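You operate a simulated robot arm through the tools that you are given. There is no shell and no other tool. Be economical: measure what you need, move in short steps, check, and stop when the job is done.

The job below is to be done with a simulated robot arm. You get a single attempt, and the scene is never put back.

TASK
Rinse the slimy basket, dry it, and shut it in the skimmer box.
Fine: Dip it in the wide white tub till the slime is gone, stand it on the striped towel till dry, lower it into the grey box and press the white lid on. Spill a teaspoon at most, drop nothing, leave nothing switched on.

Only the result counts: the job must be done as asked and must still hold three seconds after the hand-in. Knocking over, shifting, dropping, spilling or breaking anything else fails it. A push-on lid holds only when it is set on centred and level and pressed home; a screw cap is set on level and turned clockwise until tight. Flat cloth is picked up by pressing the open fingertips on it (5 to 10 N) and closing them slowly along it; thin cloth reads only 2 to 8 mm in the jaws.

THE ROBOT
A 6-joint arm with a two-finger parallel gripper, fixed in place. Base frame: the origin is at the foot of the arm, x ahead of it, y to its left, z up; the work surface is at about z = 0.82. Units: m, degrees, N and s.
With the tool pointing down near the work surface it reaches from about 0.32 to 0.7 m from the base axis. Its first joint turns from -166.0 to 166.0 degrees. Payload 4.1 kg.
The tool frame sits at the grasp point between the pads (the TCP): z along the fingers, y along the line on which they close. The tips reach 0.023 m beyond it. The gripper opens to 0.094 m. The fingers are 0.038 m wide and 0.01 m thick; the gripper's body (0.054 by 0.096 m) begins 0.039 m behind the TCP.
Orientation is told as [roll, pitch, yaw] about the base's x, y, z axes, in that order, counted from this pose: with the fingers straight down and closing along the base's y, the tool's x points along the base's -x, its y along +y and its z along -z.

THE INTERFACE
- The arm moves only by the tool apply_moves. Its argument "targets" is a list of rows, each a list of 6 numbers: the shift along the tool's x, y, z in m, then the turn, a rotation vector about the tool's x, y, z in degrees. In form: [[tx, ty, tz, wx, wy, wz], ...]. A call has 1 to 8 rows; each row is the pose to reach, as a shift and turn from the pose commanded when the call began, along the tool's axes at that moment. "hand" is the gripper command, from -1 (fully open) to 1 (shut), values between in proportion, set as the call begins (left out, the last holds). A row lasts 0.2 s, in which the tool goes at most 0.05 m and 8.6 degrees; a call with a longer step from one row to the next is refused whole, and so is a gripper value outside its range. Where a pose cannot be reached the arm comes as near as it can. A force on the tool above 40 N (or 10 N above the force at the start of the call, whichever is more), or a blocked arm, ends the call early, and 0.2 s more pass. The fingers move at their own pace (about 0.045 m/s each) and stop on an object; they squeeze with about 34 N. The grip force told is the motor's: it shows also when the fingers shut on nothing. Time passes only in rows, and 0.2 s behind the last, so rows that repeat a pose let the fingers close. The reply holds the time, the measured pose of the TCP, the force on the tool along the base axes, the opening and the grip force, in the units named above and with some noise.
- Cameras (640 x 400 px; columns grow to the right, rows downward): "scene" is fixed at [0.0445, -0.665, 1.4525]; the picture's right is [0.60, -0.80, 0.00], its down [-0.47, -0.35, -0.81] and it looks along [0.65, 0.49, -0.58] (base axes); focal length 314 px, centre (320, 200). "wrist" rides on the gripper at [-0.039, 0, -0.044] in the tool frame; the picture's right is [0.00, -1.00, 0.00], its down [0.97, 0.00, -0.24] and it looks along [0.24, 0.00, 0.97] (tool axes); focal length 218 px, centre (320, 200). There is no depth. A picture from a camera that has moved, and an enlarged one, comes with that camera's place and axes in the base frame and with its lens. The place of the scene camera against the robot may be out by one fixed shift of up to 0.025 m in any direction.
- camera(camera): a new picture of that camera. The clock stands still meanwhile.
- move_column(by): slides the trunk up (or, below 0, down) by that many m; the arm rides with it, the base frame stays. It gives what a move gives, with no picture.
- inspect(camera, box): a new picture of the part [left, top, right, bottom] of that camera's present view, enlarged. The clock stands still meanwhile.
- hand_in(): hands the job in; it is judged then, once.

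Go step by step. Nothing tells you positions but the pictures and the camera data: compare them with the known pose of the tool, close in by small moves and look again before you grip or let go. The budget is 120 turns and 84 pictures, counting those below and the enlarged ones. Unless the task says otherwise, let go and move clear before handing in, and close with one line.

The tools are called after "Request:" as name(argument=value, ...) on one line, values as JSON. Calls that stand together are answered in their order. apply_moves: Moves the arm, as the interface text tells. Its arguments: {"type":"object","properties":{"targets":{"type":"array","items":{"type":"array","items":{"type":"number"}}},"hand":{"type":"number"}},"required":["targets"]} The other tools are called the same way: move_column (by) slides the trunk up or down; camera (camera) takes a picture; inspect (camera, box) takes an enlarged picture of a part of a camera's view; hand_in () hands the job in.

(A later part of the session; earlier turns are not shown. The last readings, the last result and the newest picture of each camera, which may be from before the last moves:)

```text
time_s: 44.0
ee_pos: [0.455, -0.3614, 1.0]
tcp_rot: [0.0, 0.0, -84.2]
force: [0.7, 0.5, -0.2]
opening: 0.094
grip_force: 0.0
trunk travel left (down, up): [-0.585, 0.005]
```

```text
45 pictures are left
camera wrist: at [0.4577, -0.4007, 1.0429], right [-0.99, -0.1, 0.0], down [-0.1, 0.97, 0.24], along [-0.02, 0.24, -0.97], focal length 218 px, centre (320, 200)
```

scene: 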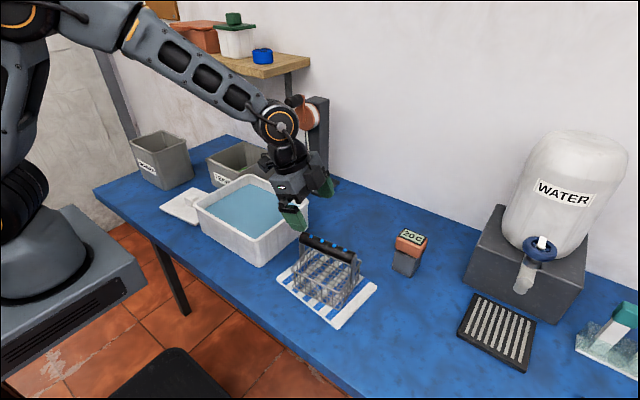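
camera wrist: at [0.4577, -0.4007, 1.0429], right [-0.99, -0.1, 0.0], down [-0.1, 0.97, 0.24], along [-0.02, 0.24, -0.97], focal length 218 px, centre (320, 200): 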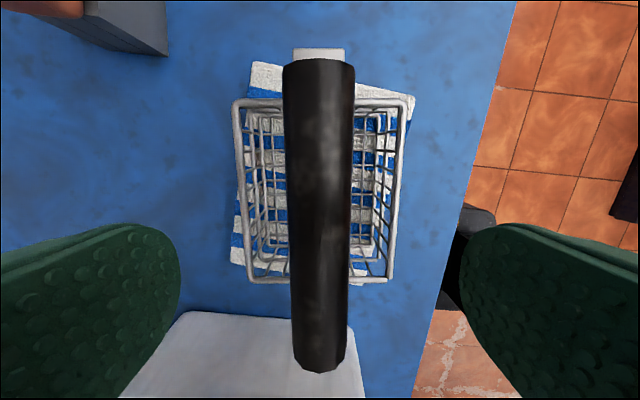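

It's centred and aligned, so I'll descend to the handle and close.

Request:
apply_moves(targets=[[0, 0, 0.015, 0, 0, 0], [0, 0, 0.03, 0, 0, 0], [0, 0, 0.04, 0, 0, 0], [0, 0, 0.04, 0, 0, 0]])

Request:
apply_moves(targets=[[0, 0, 0, 0, 0, 0], [0, 0, 0, 0, 0, 0], [0, 0, 0, 0, 0, 0], [0, 0, 0, 0, 0, 0], [0, 0, 0, 0, 0, 0], [0, 0, 0, 0, 0, 0]], hand=1)

Request:
camera(camera="wrist")

```text
time_s: 45.0
ee_pos: [0.4552, -0.3611, 0.9601]
tcp_rot: [0.0, 0.0, -84.3]
force: [0.9, -0.9, -0.4]
opening: 0.0941
grip_force: 0.0
trunk travel left (down, up): [-0.585, 0.005]
```

```text
time_s: 46.4
ee_pos: [0.4547, -0.3609, 0.9603]
tcp_rot: [0.0, 0.0, -84.2]
force: [-0.1, 0.0, 1.1]
opening: 0.0272
grip_force: 34.2
trunk travel left (down, up): [-0.585, 0.005]
```

```text
44 pictures are left
camera wrist: at [0.4579, -0.4005, 1.0027], right [-0.99, -0.1, 0.0], down [-0.1, 0.97, 0.24], along [-0.02, 0.24, -0.97], focal length 218 px, centre (320, 200)
```

wrist: 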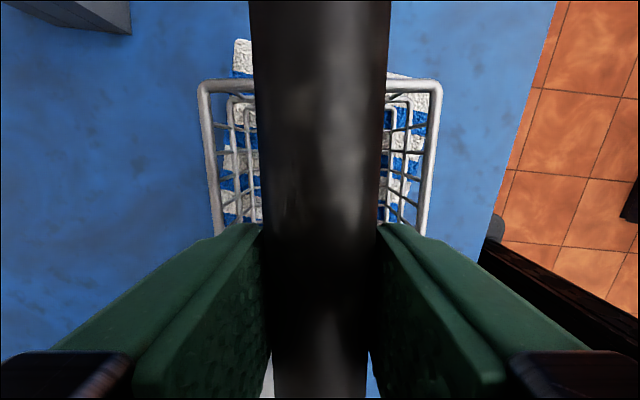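

Gripped, with the basket level and centred. I'll lift straight up.

Request:
apply_moves(targets=[[0, 0, -0.02, 0, 0, 0], [0, 0, -0.06, 0, 0, 0], [0, 0, -0.105, 0, 0, 0], [0, 0, -0.15, 0, 0, 0], [0, 0, -0.18, 0, 0, 0], [0, 0, -0.18, 0, 0, 0]])

Request:
camera(camera="wrist")

Request:
camera(camera="scene")

```text
time_s: 47.8
ee_pos: [0.4555, -0.3603, 1.1399]
tcp_rot: [-0.2, 0.2, -84.3]
force: [0.0, -0.7, -3.3]
opening: 0.0271
grip_force: 33.9
trunk travel left (down, up): [-0.585, 0.005]
```

```text
43 pictures are left
camera wrist: at [0.4579, -0.4003, 1.1821], right [-0.99, -0.1, 0.0], down [-0.1, 0.97, 0.24], along [-0.03, 0.24, -0.97], focal length 218 px, centre (320, 200)
```

wrist: 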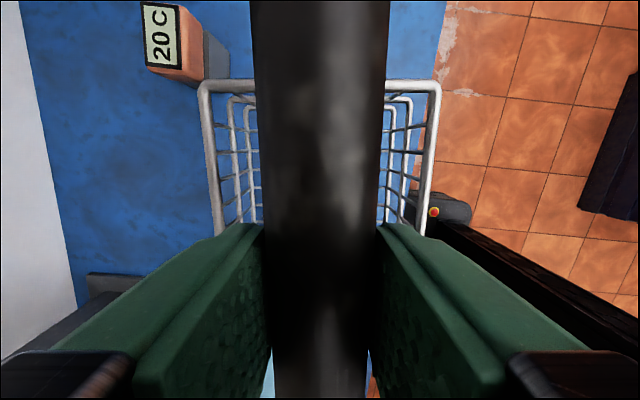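

```text
42 pictures are left
```

scene: 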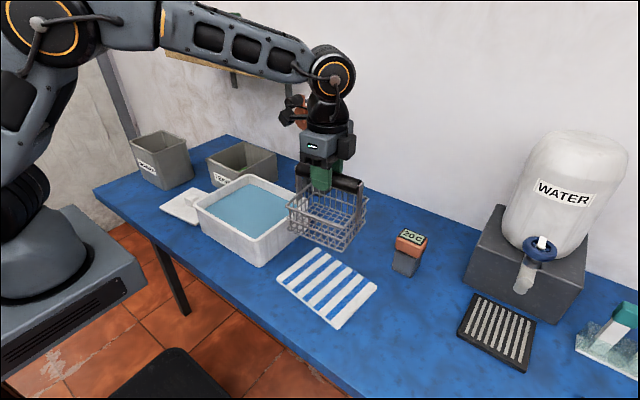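

Level, and the towel stayed in place. I'll carry it over the skimmer box, centred about (0.511, 0.399), turning to square up with it.

Request:
apply_moves(targets=[[0.0465, 0.008, -0.004, 0, 0, 0], [0.093, 0.016, -0.008, 0, 0, 0], [0.14, 0.0245, -0.012, 0, 0, 0], [0.187, 0.033, -0.015, 0, 0, 0], [0.234, 0.041, -0.015, 0, 0, 0], [0.281, 0.0495, -0.015, 0, 0, 0], [0.328, 0.058, -0.015, 0, 0, 0], [0.375, 0.066, -0.015, 0, 0, 0]])

Request:
apply_moves(targets=[[0.0465, 0.008, 0, 0, 0, 1], [0.093, 0.016, 0, 0, 0, 2], [0.14, 0.0245, 0, 0, 0, 3], [0.187, 0.033, 0, 0, 0, 4], [0.234, 0.041, 0, 0, 0, 5], [0.281, 0.0495, 0, 0, 0, 5.7], [0.328, 0.058, 0, 0, 0, 5.7], [0.37, 0.066, 0, 0, 0, 5.7]])

Request:
camera(camera="wrist")

Request:
inspect(camera="scene", box=[110, 60, 250, 220])

```text
time_s: 49.6
ee_pos: [0.4822, 0.021, 1.1541]
tcp_rot: [-0.1, 0.1, -84.2]
force: [0.4, 0.3, -3.2]
opening: 0.0263
grip_force: 34.1
trunk travel left (down, up): [-0.585, 0.005]
```

```text
time_s: 51.4
ee_pos: [0.5119, 0.3948, 1.1545]
tcp_rot: [-0.1, -0.1, -89.8]
force: [-0.1, 1.0, -1.8]
opening: 0.0239
grip_force: 33.6
trunk travel left (down, up): [-0.585, 0.005]
```

```text
41 pictures are left
camera wrist: at [0.5115, 0.3562, 1.1966], right [-1.0, 0.0, 0.0], down [0.0, 0.97, 0.24], along [0.0, 0.24, -0.97], focal length 218 px, centre (320, 200)
```

wrist: 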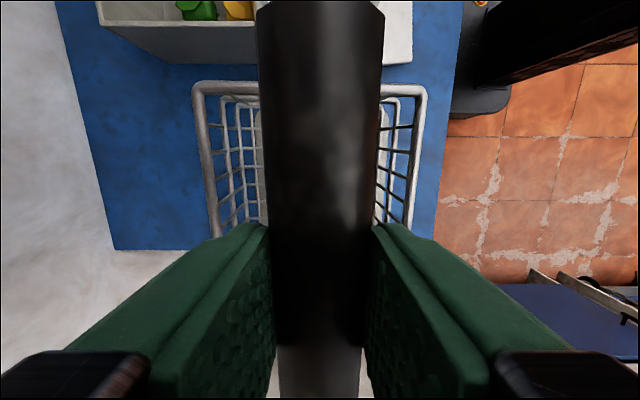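

```text
2.50 times, centred on (180, 140) of scene
camera zoom: at [0.0445, -0.665, 1.4525], right [0.6, -0.8, 0.0], down [-0.47, -0.35, -0.81], along [0.65, 0.49, -0.58], focal length 785 px, centre (670, 350)
```

zoom: 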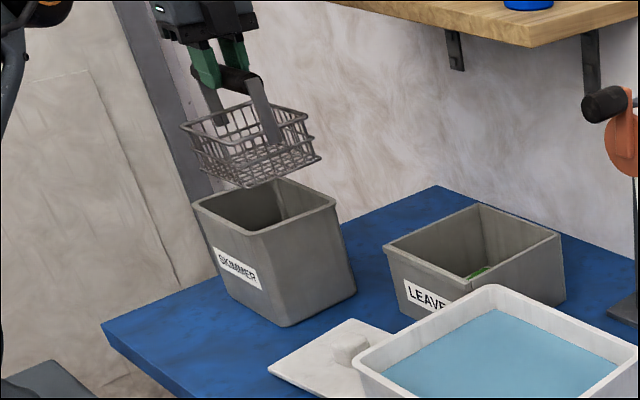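

The grip opening dropped from 27 to 24 mm and the basket looks shifted in the grip. I'll look closer before doing anything.

Request:
inspect(camera="scene", box=[140, 55, 220, 145])

Request:
inspect(camera="wrist", box=[160, 0, 480, 400])

```text
4.44 times, centred on (180, 100) of scene
camera zoom: at [0.0445, -0.665, 1.4525], right [0.6, -0.8, 0.0], down [-0.47, -0.35, -0.81], along [0.65, 0.49, -0.58], focal length 1395 px, centre (942, 644)
```

zoom: 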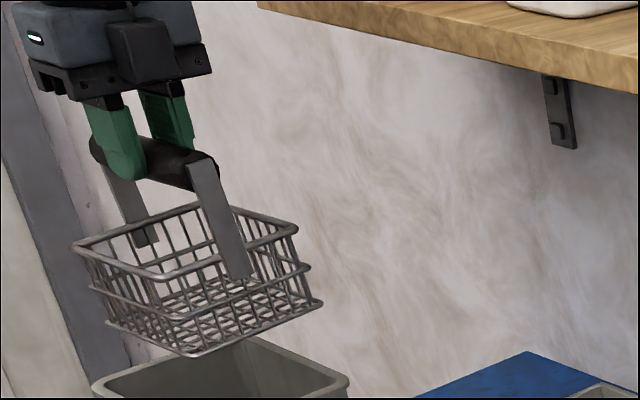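

```text
1.00 times, centred on (320, 200) of wrist
camera zoom: at [0.5115, 0.3562, 1.1966], right [-1.0, 0.0, 0.0], down [0.0, 0.97, 0.24], along [0.0, 0.24, -0.97], focal length 218 px, centre (320, 200)
```

zoom: 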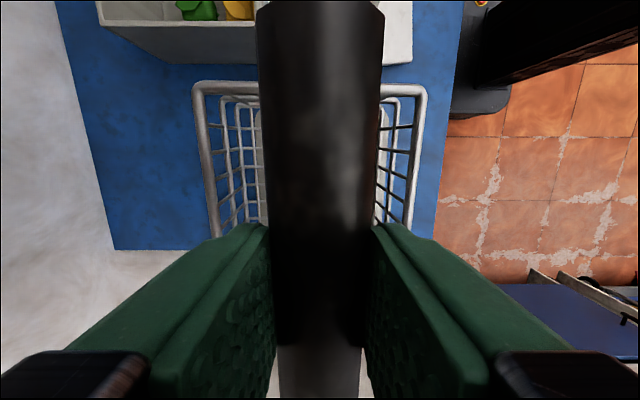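

The basket rolled about 5° around its handle but is still held firmly. I'll rotate the tool to level it, then recheck.

Request:
apply_moves(targets=[[0, 0, 0, 2.8, 0, 0], [0, 0, 0, 5.5, 0, 0], [0, 0, 0, 5.5, 0, 0], [0, 0, 0, 5.5, 0, 0]])

Request:
camera(camera="wrist")

Request:
inspect(camera="scene", box=[140, 55, 220, 145])

```text
time_s: 52.4
ee_pos: [0.5111, 0.3942, 1.1547]
tcp_rot: [-5.7, -0.1, -90.0]
force: [0.3, -0.8, -2.7]
opening: 0.0265
grip_force: 33.8
trunk travel left (down, up): [-0.585, 0.005]
```

```text
37 pictures are left
camera wrist: at [0.5149, 0.3545, 1.1972], right [-1.0, 0.0, 0.1], down [0.02, 0.97, 0.24], along [-0.09, 0.24, -0.97], focal length 218 px, centre (320, 200)
```

wrist: 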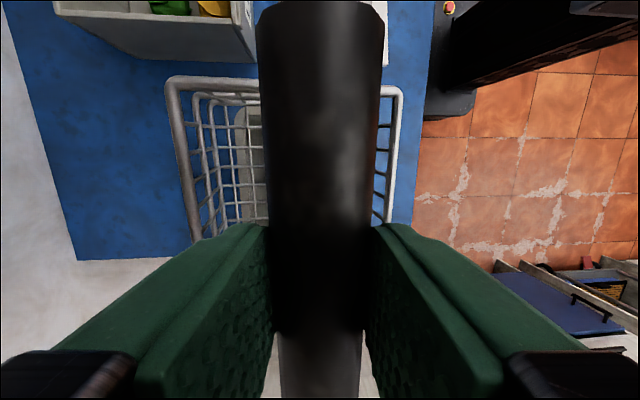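

```text
4.44 times, centred on (180, 100) of scene
camera zoom: at [0.0445, -0.665, 1.4525], right [0.6, -0.8, 0.0], down [-0.47, -0.35, -0.81], along [0.65, 0.49, -0.58], focal length 1395 px, centre (942, 644)
```

zoom: 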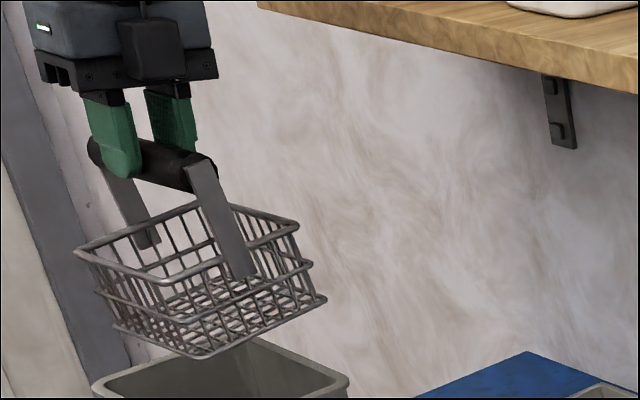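

The basket seems to have rolled a bit more instead of levelling. I'll hold still briefly and see whether it is drifting.

Request:
apply_moves(targets=[[0, 0, 0, 0, 0, 0], [0, 0, 0, 0, 0, 0], [0, 0, 0, 0, 0, 0]])

Request:
inspect(camera="wrist", box=[160, 0, 480, 400])

```text
time_s: 53.2
ee_pos: [0.5116, 0.3947, 1.1543]
tcp_rot: [-5.6, 0.0, -89.9]
force: [0.6, 0.5, -2.3]
opening: 0.0268
grip_force: 33.8
trunk travel left (down, up): [-0.585, 0.005]
```

```text
1.00 times, centred on (320, 200) of wrist
camera zoom: at [0.5148, 0.3545, 1.1973], right [-1.0, 0.0, 0.1], down [0.02, 0.97, 0.24], along [-0.09, 0.24, -0.97], focal length 218 px, centre (320, 200)
```

zoom: 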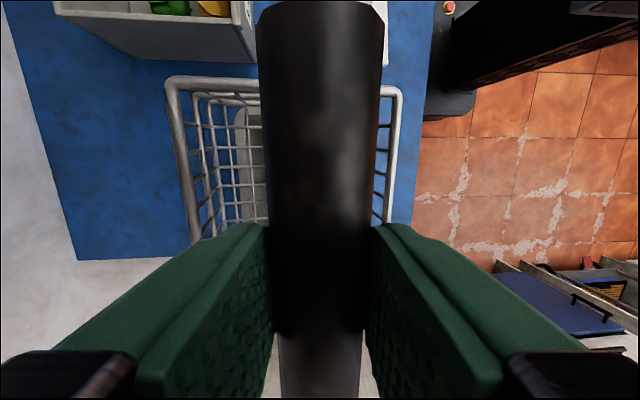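

It's stable now. I'll roll the tool slowly further to bring the basket level.

Request:
apply_moves(targets=[[0, 0, 0, 1.2, 0, 0], [0, 0, 0, 2.4, 0, 0], [0, 0, 0, 3.6, 0, 0], [0, 0, 0, 4.8, 0, 0], [0, 0, 0, 6, 0, 0], [0, 0, 0, 6, 0, 0], [0, 0, 0, 6, 0, 0]])

Request:
inspect(camera="wrist", box=[160, 0, 480, 400])

Request:
inspect(camera="scene", box=[140, 55, 220, 145])

```text
time_s: 54.8
ee_pos: [0.5103, 0.3931, 1.1552]
tcp_rot: [-11.5, -0.1, -89.9]
force: [-1.7, -0.3, -2.8]
opening: 0.0267
grip_force: 34.2
trunk travel left (down, up): [-0.585, 0.005]
```

```text
1.00 times, centred on (320, 200) of wrist
camera zoom: at [0.5187, 0.3537, 1.1968], right [-0.98, 0.0, 0.2], down [0.05, 0.97, 0.24], along [-0.19, 0.24, -0.95], focal length 218 px, centre (320, 200)
```

zoom: 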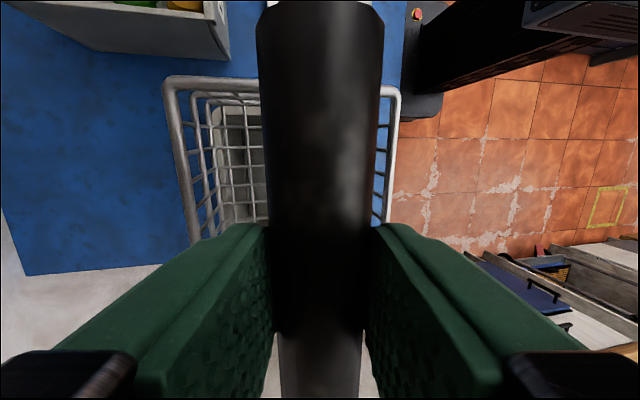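

```text
4.44 times, centred on (180, 100) of scene
camera zoom: at [0.0445, -0.665, 1.4525], right [0.6, -0.8, 0.0], down [-0.47, -0.35, -0.81], along [0.65, 0.49, -0.58], focal length 1395 px, centre (942, 644)
```

zoom: 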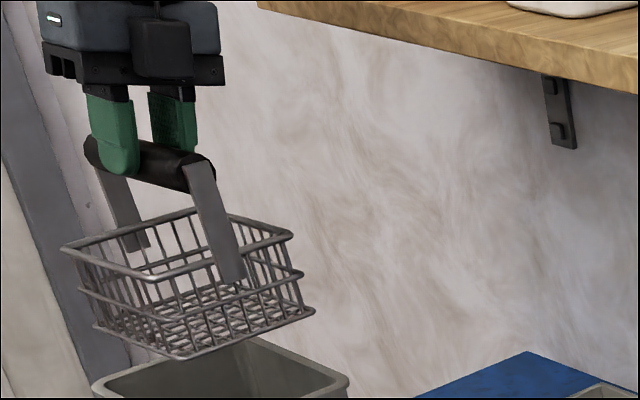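

The basket is now level to within 1–2° and rigid in the grip. I'll lower it to just above the box rim and check the alignment.

Request:
apply_moves(targets=[[0.0005, 0.0025, 0.0097, 0, 0, 0], [0.001, 0.005, 0.0194, 0, 0, 0], [0.0015, 0.0075, 0.0291, 0, 0, 0], [0.002, 0.01, 0.0388, 0, 0, 0], [0.002, 0.01, 0.0388, 0, 0, 0]])

Request:
inspect(camera="scene", box=[120, 70, 220, 180])

Request:
inspect(camera="wrist", box=[140, 40, 420, 280])

```text
time_s: 56.0
ee_pos: [0.5133, 0.3952, 1.1142]
tcp_rot: [-11.4, 0.1, -89.9]
force: [-0.4, -0.3, -2.7]
opening: 0.0267
grip_force: 33.7
trunk travel left (down, up): [-0.585, 0.005]
```

```text
3.64 times, centred on (170, 125) of scene
camera zoom: at [0.0445, -0.665, 1.4525], right [0.6, -0.8, 0.0], down [-0.47, -0.35, -0.81], along [0.65, 0.49, -0.58], focal length 1142 px, centre (866, 473)
```

zoom: 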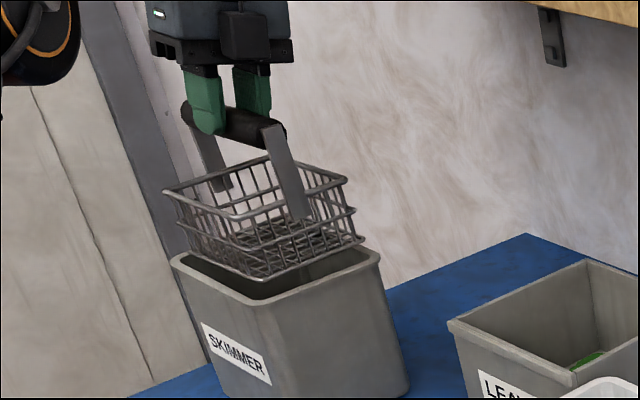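

```text
1.67 times, centred on (280, 160) of wrist
camera zoom: at [0.521, 0.3558, 1.1563], right [-0.98, 0.0, 0.2], down [0.05, 0.97, 0.24], along [-0.19, 0.24, -0.95], focal length 364 px, centre (387, 267)
```

zoom: 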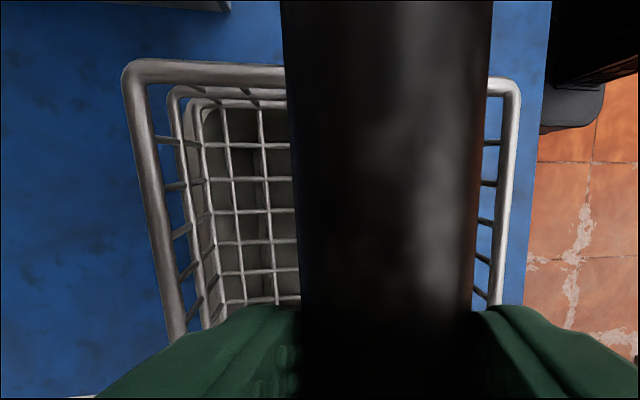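

Request:
inspect(camera="wrist", box=[180, 60, 300, 140])

Request:
inspect(camera="scene", box=[140, 100, 200, 160])

```text
5.00 times, centred on (240, 100) of wrist
camera zoom: at [0.521, 0.3558, 1.1563], right [-0.98, 0.0, 0.2], down [0.05, 0.97, 0.24], along [-0.19, 0.24, -0.95], focal length 1091 px, centre (720, 700)
```

zoom: 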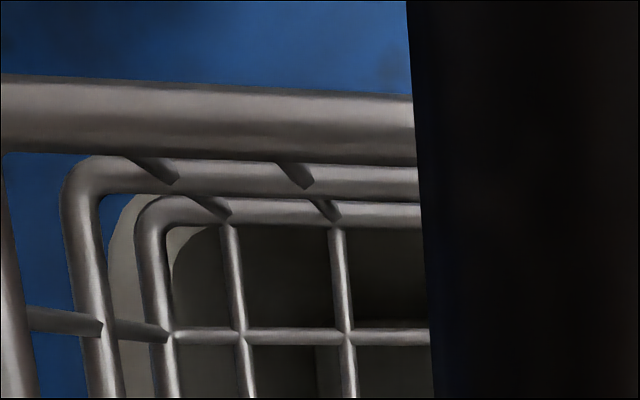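

```text
6.67 times, centred on (170, 130) of scene
camera zoom: at [0.0445, -0.665, 1.4525], right [0.6, -0.8, 0.0], down [-0.47, -0.35, -0.81], along [0.65, 0.49, -0.58], focal length 2093 px, centre (1320, 667)
```

zoom: 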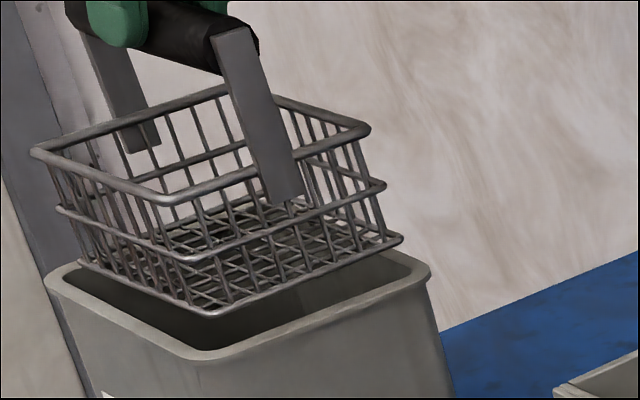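

The basket's -y edge sits slightly over the box wall and it needs about 1 cm in +y and 2 mm in -x. I'll shift and recheck.

Request:
apply_moves(targets=[[0.005, -0.001, 0, 0, 0, 0], [0.01, -0.002, 0, 0, 0, 0], [0.01, -0.002, 0, 0, 0, 0]])

Request:
inspect(camera="wrist", box=[180, 60, 300, 140])

Request:
inspect(camera="scene", box=[140, 100, 200, 160])

```text
time_s: 56.8
ee_pos: [0.5112, 0.4065, 1.1146]
tcp_rot: [-11.5, 0.0, -89.9]
force: [0.7, 0.1, -2.5]
opening: 0.0265
grip_force: 33.9
trunk travel left (down, up): [-0.585, 0.005]
```

```text
5.00 times, centred on (240, 100) of wrist
camera zoom: at [0.5189, 0.3659, 1.1571], right [-0.98, 0.0, 0.2], down [0.05, 0.97, 0.24], along [-0.19, 0.24, -0.95], focal length 1091 px, centre (720, 700)
```

zoom: 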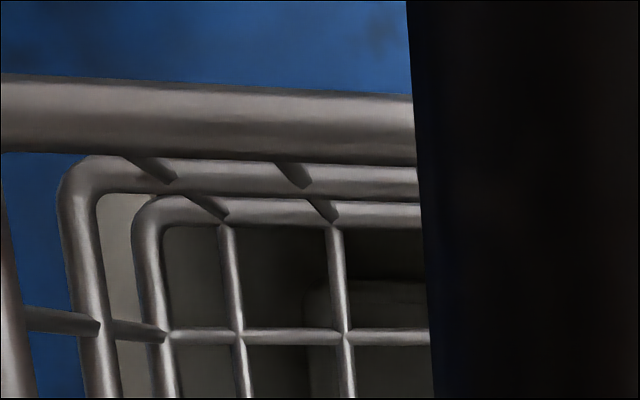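

```text
6.67 times, centred on (170, 130) of scene
camera zoom: at [0.0445, -0.665, 1.4525], right [0.6, -0.8, 0.0], down [-0.47, -0.35, -0.81], along [0.65, 0.49, -0.58], focal length 2093 px, centre (1320, 667)
```

zoom: 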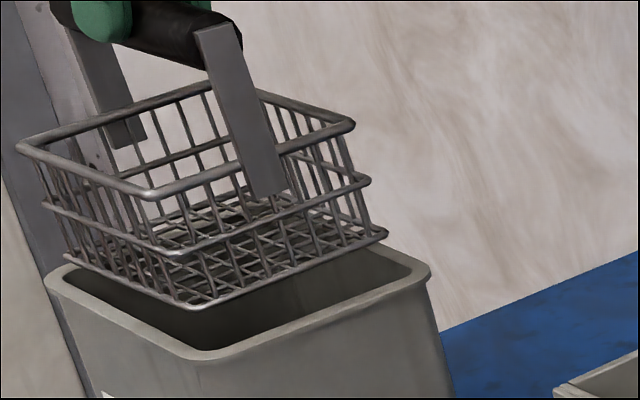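

The basket is nearly centred in x, and y should come back about 4 mm to suit the handle. I'll lower it slowly into the mouth of the box, watching the force.

Request:
apply_moves(targets=[[-0.0045, 0, 0, 0, 0, 0], [-0.0045, 0.001, 0.0049, 0, 0, 0], [-0.0045, 0.002, 0.0098, 0, 0, 0], [-0.0045, 0.003, 0.0147, 0, 0, 0], [-0.0045, 0.0036, 0.0176, 0, 0, 0]])

Request:
inspect(camera="wrist", box=[160, 50, 480, 250])

Request:
inspect(camera="scene", box=[140, 100, 200, 160])

```text
time_s: 58.0
ee_pos: [0.5106, 0.4003, 1.0969]
tcp_rot: [-11.5, 0.0, -89.9]
force: [0.2, -0.2, -2.1]
opening: 0.0264
grip_force: 33.6
trunk travel left (down, up): [-0.585, 0.005]
```

```text
2.00 times, centred on (320, 150) of wrist
camera zoom: at [0.5186, 0.3613, 1.1392], right [-0.98, 0.0, 0.2], down [0.05, 0.97, 0.24], along [-0.19, 0.24, -0.95], focal length 436 px, centre (320, 300)
```

zoom: 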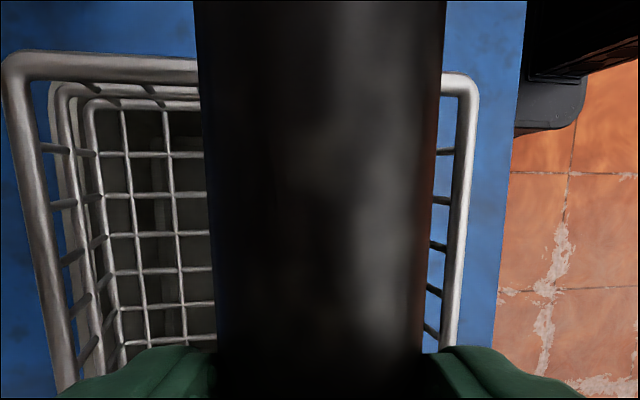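

```text
6.67 times, centred on (170, 130) of scene
camera zoom: at [0.0445, -0.665, 1.4525], right [0.6, -0.8, 0.0], down [-0.47, -0.35, -0.81], along [0.65, 0.49, -0.58], focal length 2093 px, centre (1320, 667)
```

zoom: 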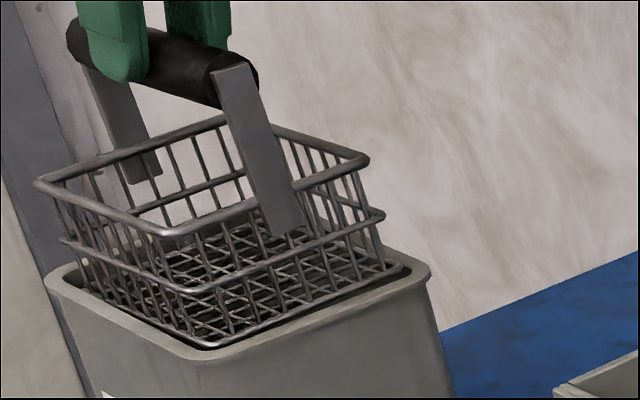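

The bottom is right at the rim and looks to be inside, with the least gap on the -y side. I'll nudge 2 mm in +y and continue slowly.

Request:
apply_moves(targets=[[0.002, 0.0006, 0.003, 0, 0, 0], [0.002, 0.0012, 0.006, 0, 0, 0], [0.002, 0.0018, 0.009, 0, 0, 0], [0.002, 0.0024, 0.012, 0, 0, 0], [0.002, 0.0024, 0.012, 0, 0, 0]])

Request:
inspect(camera="scene", box=[140, 100, 200, 160])

```text
time_s: 59.2
ee_pos: [0.5102, 0.4024, 1.085]
tcp_rot: [-11.5, 0.1, -89.9]
force: [-0.1, -0.5, -3.6]
opening: 0.0266
grip_force: 33.9
trunk travel left (down, up): [-0.585, 0.005]
```

```text
6.67 times, centred on (170, 130) of scene
camera zoom: at [0.0445, -0.665, 1.4525], right [0.6, -0.8, 0.0], down [-0.47, -0.35, -0.81], along [0.65, 0.49, -0.58], focal length 2093 px, centre (1320, 667)
```

zoom: 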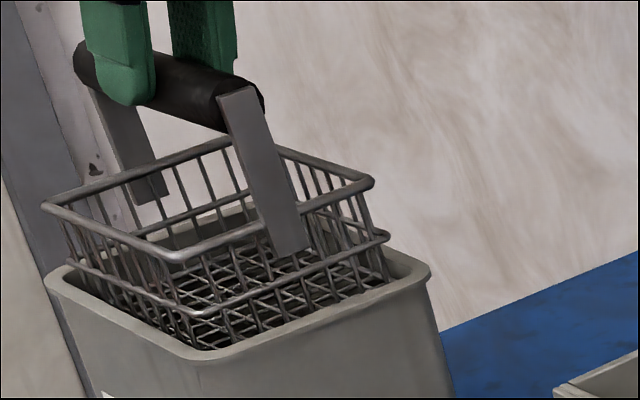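

The bottom has entered the box freely. I'll go on lowering slowly.

Request:
apply_moves(targets=[[0, 0.0008, 0.0039, 0, 0, 0], [0, 0.0016, 0.0078, 0, 0, 0], [0, 0.0024, 0.0118, 0, 0, 0], [0, 0.0032, 0.0157, 0, 0, 0], [0, 0.004, 0.0196, 0, 0, 0], [0, 0.005, 0.0245, 0, 0, 0]])

Request:
inspect(camera="scene", box=[140, 100, 200, 160])

Request:
camera(camera="wrist")

```text
time_s: 60.6
ee_pos: [0.5107, 0.4029, 1.059]
tcp_rot: [-11.6, 0.0, -89.8]
force: [-0.7, 0.1, -2.6]
opening: 0.0268
grip_force: 34.1
trunk travel left (down, up): [-0.585, 0.005]
```

```text
6.67 times, centred on (170, 130) of scene
camera zoom: at [0.0445, -0.665, 1.4525], right [0.6, -0.8, 0.0], down [-0.47, -0.35, -0.81], along [0.65, 0.49, -0.58], focal length 2093 px, centre (1320, 667)
```

zoom: 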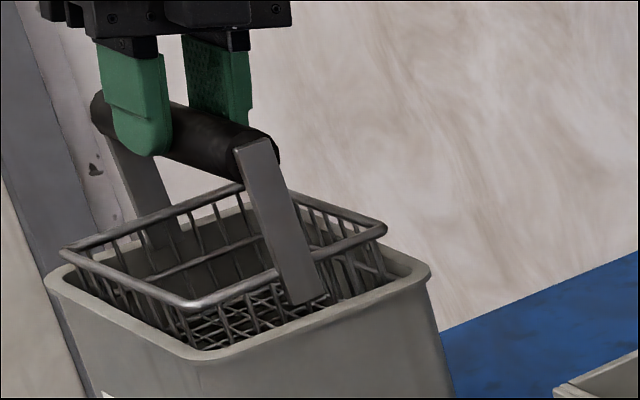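

```text
22 pictures are left
camera wrist: at [0.5187, 0.3634, 1.1014], right [-0.98, 0.0, 0.2], down [0.05, 0.97, 0.23], along [-0.2, 0.24, -0.95], focal length 218 px, centre (320, 200)
```

wrist: 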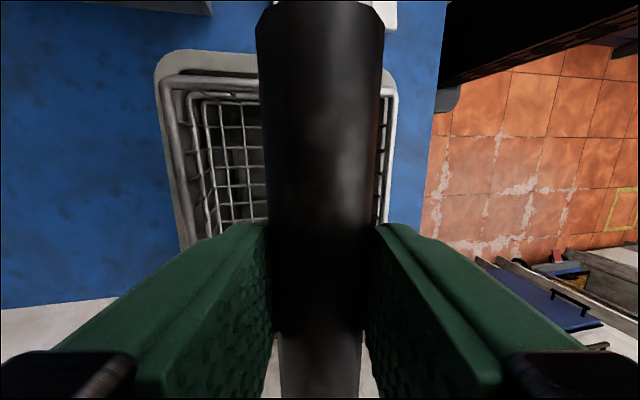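

Going in freely. The handle's +y end is tight, so I'll shift 4 mm in -y while continuing down.

Request:
apply_moves(targets=[[-0.002, 0.0008, 0.0039, 0, 0, 0], [-0.004, 0.0016, 0.0078, 0, 0, 0], [-0.004, 0.0026, 0.0127, 0, 0, 0], [-0.004, 0.0036, 0.0176, 0, 0, 0], [-0.004, 0.0046, 0.0225, 0, 0, 0], [-0.004, 0.0056, 0.0274, 0, 0, 0], [-0.004, 0.0066, 0.0323, 0, 0, 0], [-0.004, 0.0076, 0.0372, 0, 0, 0]])

Request:
inspect(camera="scene", box=[140, 100, 200, 160])

```text
time_s: 62.4
ee_pos: [0.511, 0.4006, 1.0209]
tcp_rot: [-11.5, 0.0, -89.9]
force: [0.6, 0.6, -3.3]
opening: 0.0266
grip_force: 34.5
trunk travel left (down, up): [-0.585, 0.005]
```

```text
6.67 times, centred on (170, 130) of scene
camera zoom: at [0.0445, -0.665, 1.4525], right [0.6, -0.8, 0.0], down [-0.47, -0.35, -0.81], along [0.65, 0.49, -0.58], focal length 2093 px, centre (1320, 667)
```

zoom: 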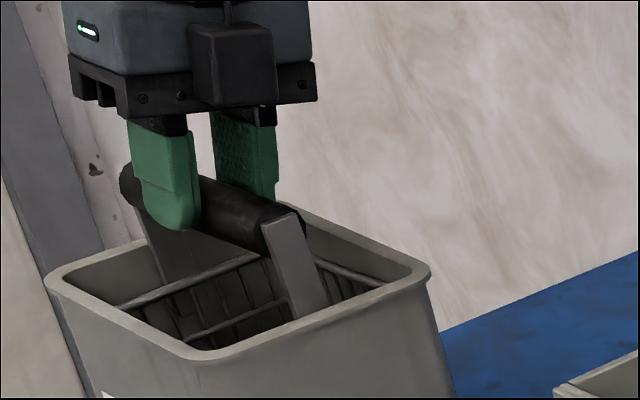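

Rim and handle are going in cleanly. I'll continue down another 4 cm.

Request:
apply_moves(targets=[[0, 0.0012, 0.0059, 0, 0, 0], [0, 0.0024, 0.0118, 0, 0, 0], [0, 0.0036, 0.0176, 0, 0, 0], [0, 0.0048, 0.0235, 0, 0, 0], [0, 0.006, 0.0294, 0, 0, 0], [0, 0.007, 0.0343, 0, 0, 0], [0, 0.008, 0.0392, 0, 0, 0]])

Request:
inspect(camera="scene", box=[140, 100, 200, 160])

```text
time_s: 64.0
ee_pos: [0.5098, 0.3984, 0.9821]
tcp_rot: [-11.5, 0.0, -89.9]
force: [0.4, -0.7, -3.0]
opening: 0.0267
grip_force: 34.1
trunk travel left (down, up): [-0.585, 0.005]
```

```text
6.67 times, centred on (170, 130) of scene
camera zoom: at [0.0445, -0.665, 1.4525], right [0.6, -0.8, 0.0], down [-0.47, -0.35, -0.81], along [0.65, 0.49, -0.58], focal length 2093 px, centre (1320, 667)
```

zoom: 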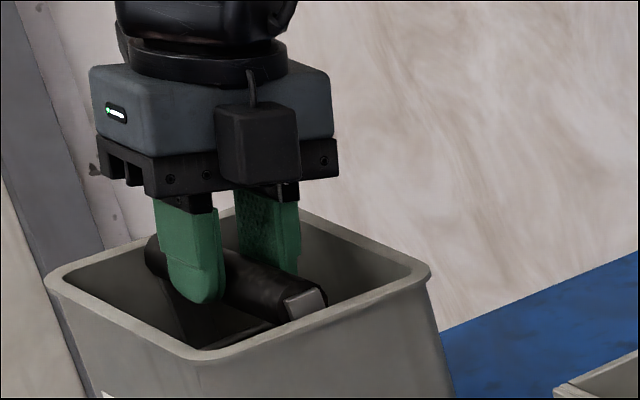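

The handle is dropping below the rim. I'll take small steps until the basket touches the floor of the box.

Request:
apply_moves(targets=[[0, 0.0008, 0.0039, 0, 0, 0], [0, 0.0016, 0.0078, 0, 0, 0], [0, 0.0024, 0.0118, 0, 0, 0], [0, 0.003, 0.0147, 0, 0, 0], [0, 0.0036, 0.0176, 0, 0, 0], [0, 0.0042, 0.0206, 0, 0, 0], [0, 0.0048, 0.0235, 0, 0, 0]])

```text
time_s: 65.6
ee_pos: [0.5105, 0.3985, 0.9596]
tcp_rot: [-11.3, 0.1, -89.9]
force: [5.3, -2.5, 14.9]
opening: 0.0265
grip_force: 33.4
trunk travel left (down, up): [-0.585, 0.005]
```

Contact at the expected height. I'll ease off, open partway inside the box, and retreat along the tool axis.

Request:
apply_moves(targets=[[0, -0.0004, -0.002, 0, 0, 0], [0, -0.0004, -0.002, 0, 0, 0]])

Request:
apply_moves(targets=[[0, 0, 0, 0, 0, 0], [0, 0, 0, 0, 0, 0], [0, 0, 0, 0, 0, 0], [0, 0, -0.01, 0, 0, 0], [0, 0, -0.03, 0, 0, 0], [0, 0, -0.06, 0, 0, 0], [0, 0, -0.1, 0, 0, 0], [0, 0, -0.14, 0, 0, 0]], hand=-0.06)

Request:
camera(camera="wrist")

```text
time_s: 66.2
ee_pos: [0.5091, 0.3992, 0.9606]
tcp_rot: [-11.5, 0.1, -89.9]
force: [5.5, 0.4, 7.3]
opening: 0.0265
grip_force: 34.4
trunk travel left (down, up): [-0.585, 0.005]
```

```text
time_s: 68.0
ee_pos: [0.5312, 0.392, 1.0974]
tcp_rot: [-11.6, 0.0, -89.8]
force: [-0.2, -0.1, 0.1]
opening: 0.0497
grip_force: 0.0
out of reach, approached as far as the arm can: row 8
trunk travel left (down, up): [-0.585, 0.005]
```

```text
19 pictures are left
camera wrist: at [0.5385, 0.352, 1.1382], right [-0.98, 0.0, 0.2], down [0.05, 0.97, 0.24], along [-0.19, 0.24, -0.95], focal length 218 px, centre (320, 200)
```

wrist: 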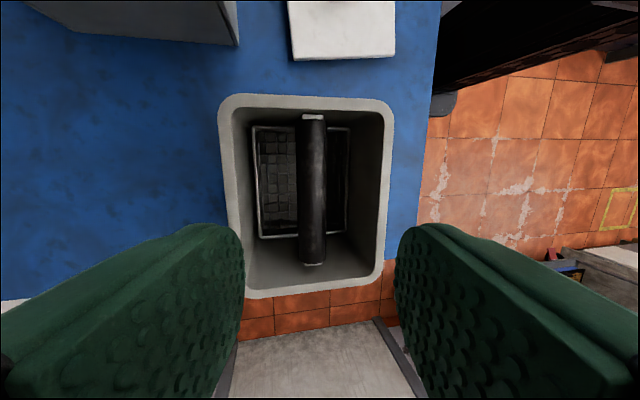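

The basket is in the box with its handle well below the rim, and the box hasn't moved. Next I'll straighten the tool and go above the lid's knob.

Request:
apply_moves(targets=[[-0.039, -0.0124, 0.0059, -2, 0, 0], [-0.078, -0.0248, 0.0118, -4, 0, 0], [-0.117, -0.0372, 0.0177, -6, 0, 0], [-0.156, -0.0496, 0.0237, -8, 0, 0], [-0.195, -0.062, 0.0296, -10, 0, 0], [-0.234, -0.0744, 0.0355, -11.5, 0, 0]], hand=-1)

Request:
apply_moves(targets=[[0, 0, 0, 0, 0, -3], [0, 0, 0, 0, 0, -5.7], [0, 0, 0, 0, 0, -5.7]])

Request:
inspect(camera="wrist", box=[220, 80, 420, 260])

```text
time_s: 69.4
ee_pos: [0.45, 0.1585, 1.0749]
tcp_rot: [0.0, -0.1, -89.9]
force: [0.3, 0.4, -1.1]
opening: 0.094
grip_force: 0.1
trunk travel left (down, up): [-0.585, 0.005]
```

```text
time_s: 70.2
ee_pos: [0.45, 0.1576, 1.0753]
tcp_rot: [0.1, 0.0, -84.1]
force: [0.4, -0.8, -0.4]
opening: 0.094
grip_force: 0.0
trunk travel left (down, up): [-0.585, 0.005]
```

```text
2.22 times, centred on (320, 170) of wrist
camera zoom: at [0.4536, 0.1184, 1.1183], right [-0.99, -0.1, 0.0], down [-0.1, 0.97, 0.24], along [-0.02, 0.24, -0.97], focal length 485 px, centre (320, 267)
```

zoom: 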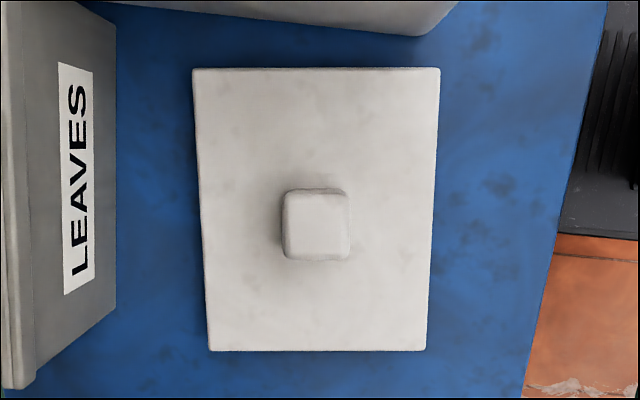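

The lid lines up with the tool, with the knob centred within 2 mm and its top near z = 0.86. I'll descend around the knob, slowing at the end.

Request:
apply_moves(targets=[[0.001, 0.001, 0.045, 0, 0, 0], [0.0018, 0.0016, 0.09, 0, 0, 0], [0.0018, 0.0016, 0.135, 0, 0, 0], [0.0018, 0.0016, 0.175, 0, 0, 0], [0.0018, 0.0016, 0.19, 0, 0, 0], [0.0018, 0.0016, 0.2, 0, 0, 0], [0.0018, 0.0016, 0.207, 0, 0, 0], [0.0018, 0.0016, 0.212, 0, 0, 0]])

Request:
inspect(camera="scene", box=[150, 160, 230, 230])

Request:
camera(camera="wrist")

```text
time_s: 72.0
ee_pos: [0.4515, 0.1589, 0.865]
tcp_rot: [0.0, 0.1, -84.2]
force: [-0.6, -0.5, -0.9]
opening: 0.0942
grip_force: 0.0
trunk travel left (down, up): [-0.585, 0.005]
```

```text
5.71 times, centred on (190, 195) of scene
camera zoom: at [0.0445, -0.665, 1.4525], right [0.6, -0.8, 0.0], down [-0.47, -0.35, -0.81], along [0.65, 0.49, -0.58], focal length 1794 px, centre (1063, 229)
```

zoom: 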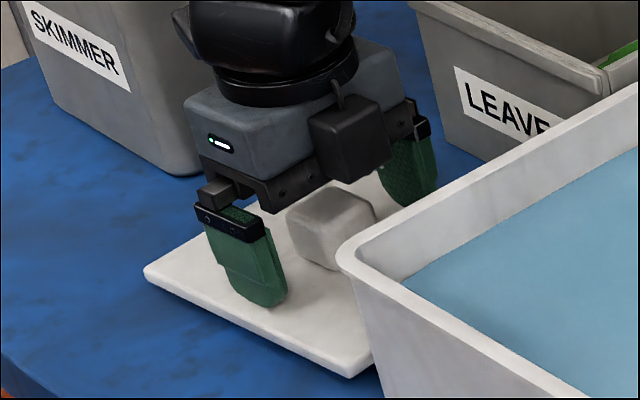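

```text
16 pictures are left
camera wrist: at [0.4554, 0.1199, 0.9062], right [-0.99, -0.1, 0.0], down [-0.1, 0.97, 0.24], along [-0.02, 0.24, -0.97], focal length 218 px, centre (320, 200)
```

wrist: 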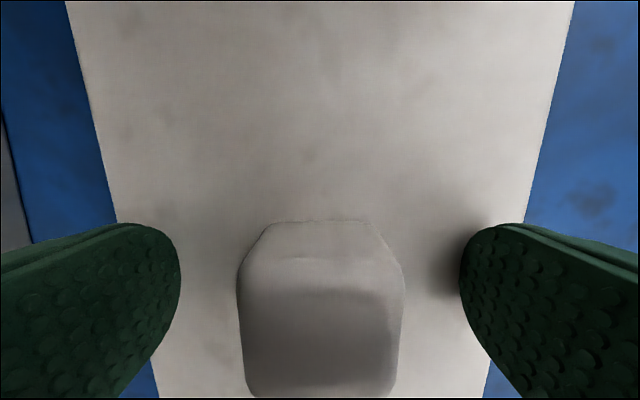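

The knob is centred between the fingers. I'll lower 4 mm more and close.

Request:
apply_moves(targets=[[0, 0, 0.002, 0, 0, 0], [0, 0, 0.004, 0, 0, 0]])

Request:
apply_moves(targets=[[0, 0, 0, 0, 0, 0], [0, 0, 0, 0, 0, 0], [0, 0, 0, 0, 0, 0], [0, 0, 0, 0, 0, 0], [0, 0, 0, 0, 0, 0], [0, 0, 0, 0, 0, 0]], hand=1)

```text
time_s: 72.6
ee_pos: [0.4513, 0.1599, 0.8632]
tcp_rot: [0.4, 0.1, -84.1]
force: [-1.8, -2.0, 39.1]
opening: 0.0937
grip_force: 0.0
trunk travel left (down, up): [-0.585, 0.005]
```

```text
time_s: 73.1
ee_pos: [0.4508, 0.1608, 0.8631]
tcp_rot: [0.1, 0.2, -84.3]
force: [-8.6, 1.8, 40.0]
opening: 0.0588
grip_force: 8.2
trunk travel left (down, up): [-0.585, 0.005]
stopped in row 2: the force on the tool passed its limit (the readings are from after the stop); the commanded pose is now the measured one
```

The tips were touching the plate, whose top is at about z = 0.84. I'll raise 3 mm and finish closing.

Request:
apply_moves(targets=[[0, 0, -0.0035, 0, 0, 0], [0, 0, -0.0035, 0, 0, 0], [0, 0, -0.0035, 0, 0, 0], [0, 0, -0.0035, 0, 0, 0], [0, 0, -0.0035, 0, 0, 0]], hand=1)

```text
time_s: 74.3
ee_pos: [0.4508, 0.1599, 0.8629]
tcp_rot: [-0.3, 0.1, -84.2]
force: [0.7, 0.4, -0.3]
opening: 0.0351
grip_force: 34.0
trunk travel left (down, up): [-0.585, 0.005]
```

Knob gripped, 35 mm wide. I'll lift the lid gently.

Request:
apply_moves(targets=[[0, 0, -0.01, 0, 0, 0], [0, 0, -0.03, 0, 0, 0], [0, 0, -0.06, 0, 0, 0], [0, 0, -0.095, 0, 0, 0], [0, 0, -0.13, 0, 0, 0], [0, 0, -0.165, 0, 0, 0], [0, 0, -0.19, 0, 0, 0], [0, 0, -0.2, 0, 0, 0]])

Request:
camera(camera="scene")

Request:
camera(camera="wrist")

```text
time_s: 76.1
ee_pos: [0.4524, 0.1597, 1.0631]
tcp_rot: [0.0, 0.1, -84.2]
force: [0.4, -0.2, -1.9]
opening: 0.0354
grip_force: 33.7
trunk travel left (down, up): [-0.585, 0.005]
```

```text
15 pictures are left
```

scene: 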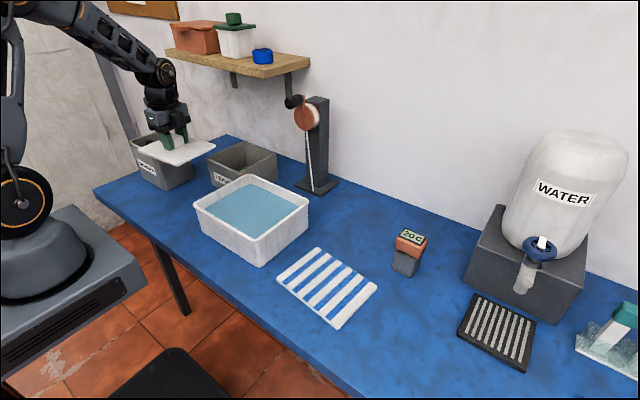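

```text
14 pictures are left
camera wrist: at [0.4554, 0.1201, 1.1073], right [-0.99, -0.1, 0.0], down [-0.1, 0.97, 0.24], along [-0.03, 0.24, -0.97], focal length 218 px, centre (320, 200)
```

wrist: 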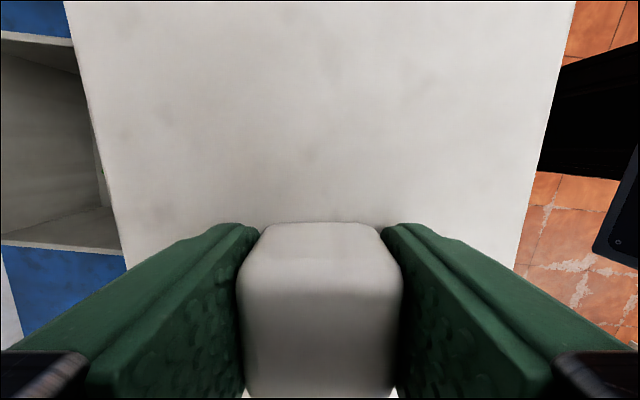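

The lid is lifted and level. I'll carry it gently over the box and square it up.

Request:
apply_moves(targets=[[0.015, 0.005, 0, 0, 0, 0.5], [0.05, 0.0175, 0, 0, 0, 1.4], [0.09, 0.0315, 0, 0, 0, 2.5], [0.13, 0.0455, 0, 0, 0, 3.6], [0.17, 0.06, 0, 0, 0, 4.6], [0.205, 0.072, 0, 0, 0, 5.3], [0.225, 0.079, 0, 0, 0, 5.8], [0.233, 0.082, 0, 0, 0, 5.8]])

Request:
inspect(camera="scene", box=[115, 90, 225, 200])

Request:
camera(camera="wrist")

```text
time_s: 77.9
ee_pos: [0.5099, 0.4, 1.0628]
tcp_rot: [-0.1, -0.1, -89.9]
force: [-0.2, 0.8, -2.0]
opening: 0.0355
grip_force: 34.2
trunk travel left (down, up): [-0.585, 0.005]
```

```text
3.64 times, centred on (170, 145) of scene
camera zoom: at [0.0445, -0.665, 1.4525], right [0.6, -0.8, 0.0], down [-0.47, -0.35, -0.81], along [0.65, 0.49, -0.58], focal length 1142 px, centre (866, 400)
```

zoom: 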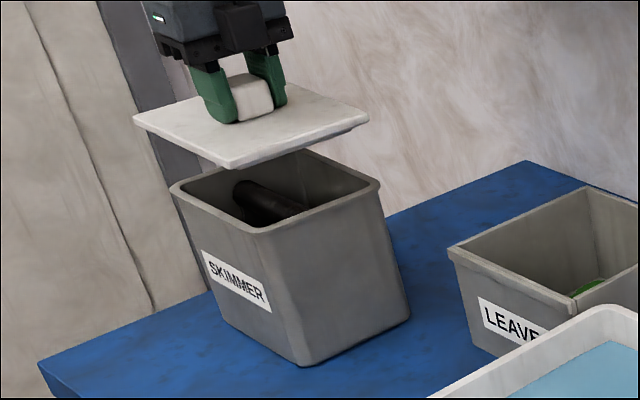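

```text
12 pictures are left
camera wrist: at [0.5092, 0.3606, 1.1063], right [-1.0, 0.0, 0.0], down [0.0, 0.97, 0.24], along [0.0, 0.24, -0.97], focal length 218 px, centre (320, 200)
```

wrist: 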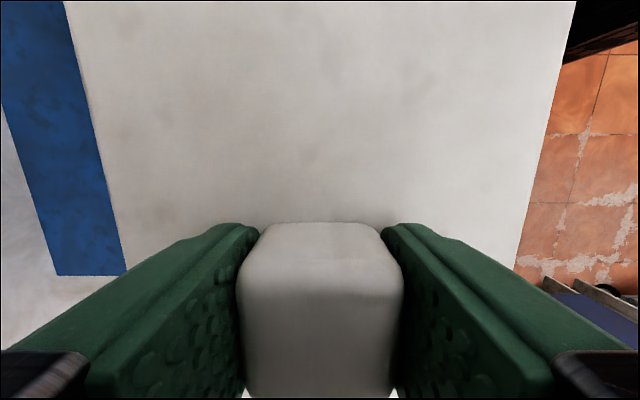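

The lid is level and lined up above the box within about 2 mm. I'll lower it to just above the rim and check.

Request:
apply_moves(targets=[[0, 0, 0.012, 0, 0, 0], [0, 0, 0.024, 0, 0, 0], [0, 0, 0.034, 0, 0, 0], [0, 0, 0.042, 0, 0, 0], [0, 0, 0.042, 0, 0, 0]])

Request:
inspect(camera="scene", box=[130, 110, 200, 170])

```text
time_s: 79.1
ee_pos: [0.5101, 0.4005, 1.0222]
tcp_rot: [-0.1, 0.0, -90.0]
force: [0.4, -0.8, -0.6]
opening: 0.0355
grip_force: 34.3
trunk travel left (down, up): [-0.585, 0.005]
```

```text
6.67 times, centred on (165, 140) of scene
camera zoom: at [0.0445, -0.665, 1.4525], right [0.6, -0.8, 0.0], down [-0.47, -0.35, -0.81], along [0.65, 0.49, -0.58], focal length 2093 px, centre (1353, 600)
```

zoom: 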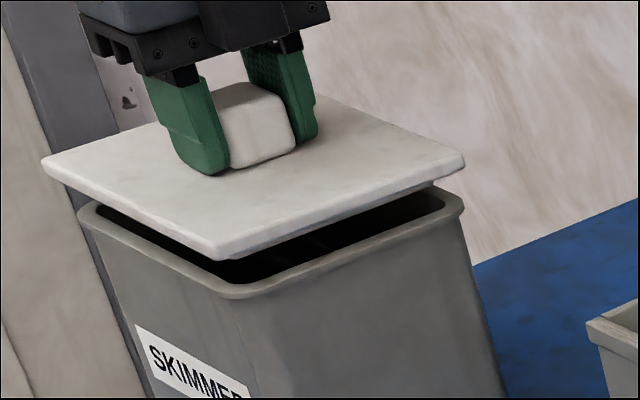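

It's well lined up, with the plug below the plate above the opening. I'll nudge 1.5 mm in -y and lower slowly until contact.

Request:
apply_moves(targets=[[-0.0015, 0.0005, 0, 0, 0, 0], [-0.0015, 0.0005, 0.003, 0, 0, 0], [-0.0015, 0.0005, 0.006, 0, 0, 0], [-0.0015, 0.0005, 0.008, 0, 0, 0], [-0.0015, 0.0005, 0.01, 0, 0, 0], [-0.0015, 0.0005, 0.012, 0, 0, 0], [-0.0015, 0.0005, 0.014, 0, 0, 0]])

```text
time_s: 80.7
ee_pos: [0.5112, 0.3992, 1.0062]
tcp_rot: [-0.1, 0.0, -90.1]
force: [-0.9, 0.5, -1.1]
opening: 0.0355
grip_force: 33.9
trunk travel left (down, up): [-0.585, 0.005]
```

No contact yet, and the plug should be entering. I'll take a look.

Request:
inspect(camera="scene", box=[130, 110, 200, 170])

```text
6.67 times, centred on (165, 140) of scene
camera zoom: at [0.0445, -0.665, 1.4525], right [0.6, -0.8, 0.0], down [-0.47, -0.35, -0.81], along [0.65, 0.49, -0.58], focal length 2093 px, centre (1353, 600)
```

zoom: 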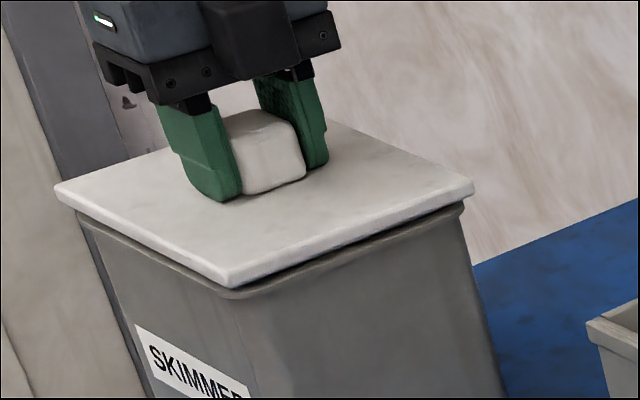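

Nearly seated and centred all round. I'll keep lowering and press it home.

Request:
apply_moves(targets=[[0, 0, 0.002, 0, 0, 0], [0, 0, 0.004, 0, 0, 0], [0, 0, 0.006, 0, 0, 0], [0, 0, 0.008, 0, 0, 0], [0, 0, 0.01, 0, 0, 0], [0, 0, 0.012, 0, 0, 0]])

```text
time_s: 82.1
ee_pos: [0.5111, 0.401, 1.0034]
tcp_rot: [0.5, 0.4, -89.9]
force: [1.3, 0.6, 14.9]
opening: 0.0354
grip_force: 34.5
trunk travel left (down, up): [-0.585, 0.005]
stopped in row 6: the force on the tool passed its limit (the readings are from after the stop); the commanded pose is now the measured one
```

Contact: it stopped at the 40 N limit. I'll press again to see whether it goes further.

Request:
apply_moves(targets=[[0, 0, 0.003, 0, 0, 0], [0, 0, 0.006, 0, 0, 0], [0, 0, 0.009, 0, 0, 0]])

Request:
inspect(camera="scene", box=[130, 110, 200, 170])

```text
time_s: 82.7
ee_pos: [0.5122, 0.4013, 1.0033]
tcp_rot: [0.7, 0.7, -90.0]
force: [-0.7, 0.6, 14.6]
opening: 0.0354
grip_force: 34.2
trunk travel left (down, up): [-0.585, 0.005]
stopped in row 2: the force on the tool passed its limit (the readings are from after the stop); the commanded pose is now the measured one
```

```text
6.67 times, centred on (165, 140) of scene
camera zoom: at [0.0445, -0.665, 1.4525], right [0.6, -0.8, 0.0], down [-0.47, -0.35, -0.81], along [0.65, 0.49, -0.58], focal length 2093 px, centre (1353, 600)
```

zoom: 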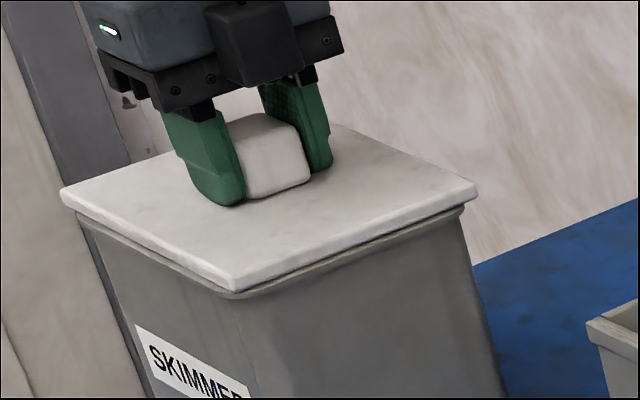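

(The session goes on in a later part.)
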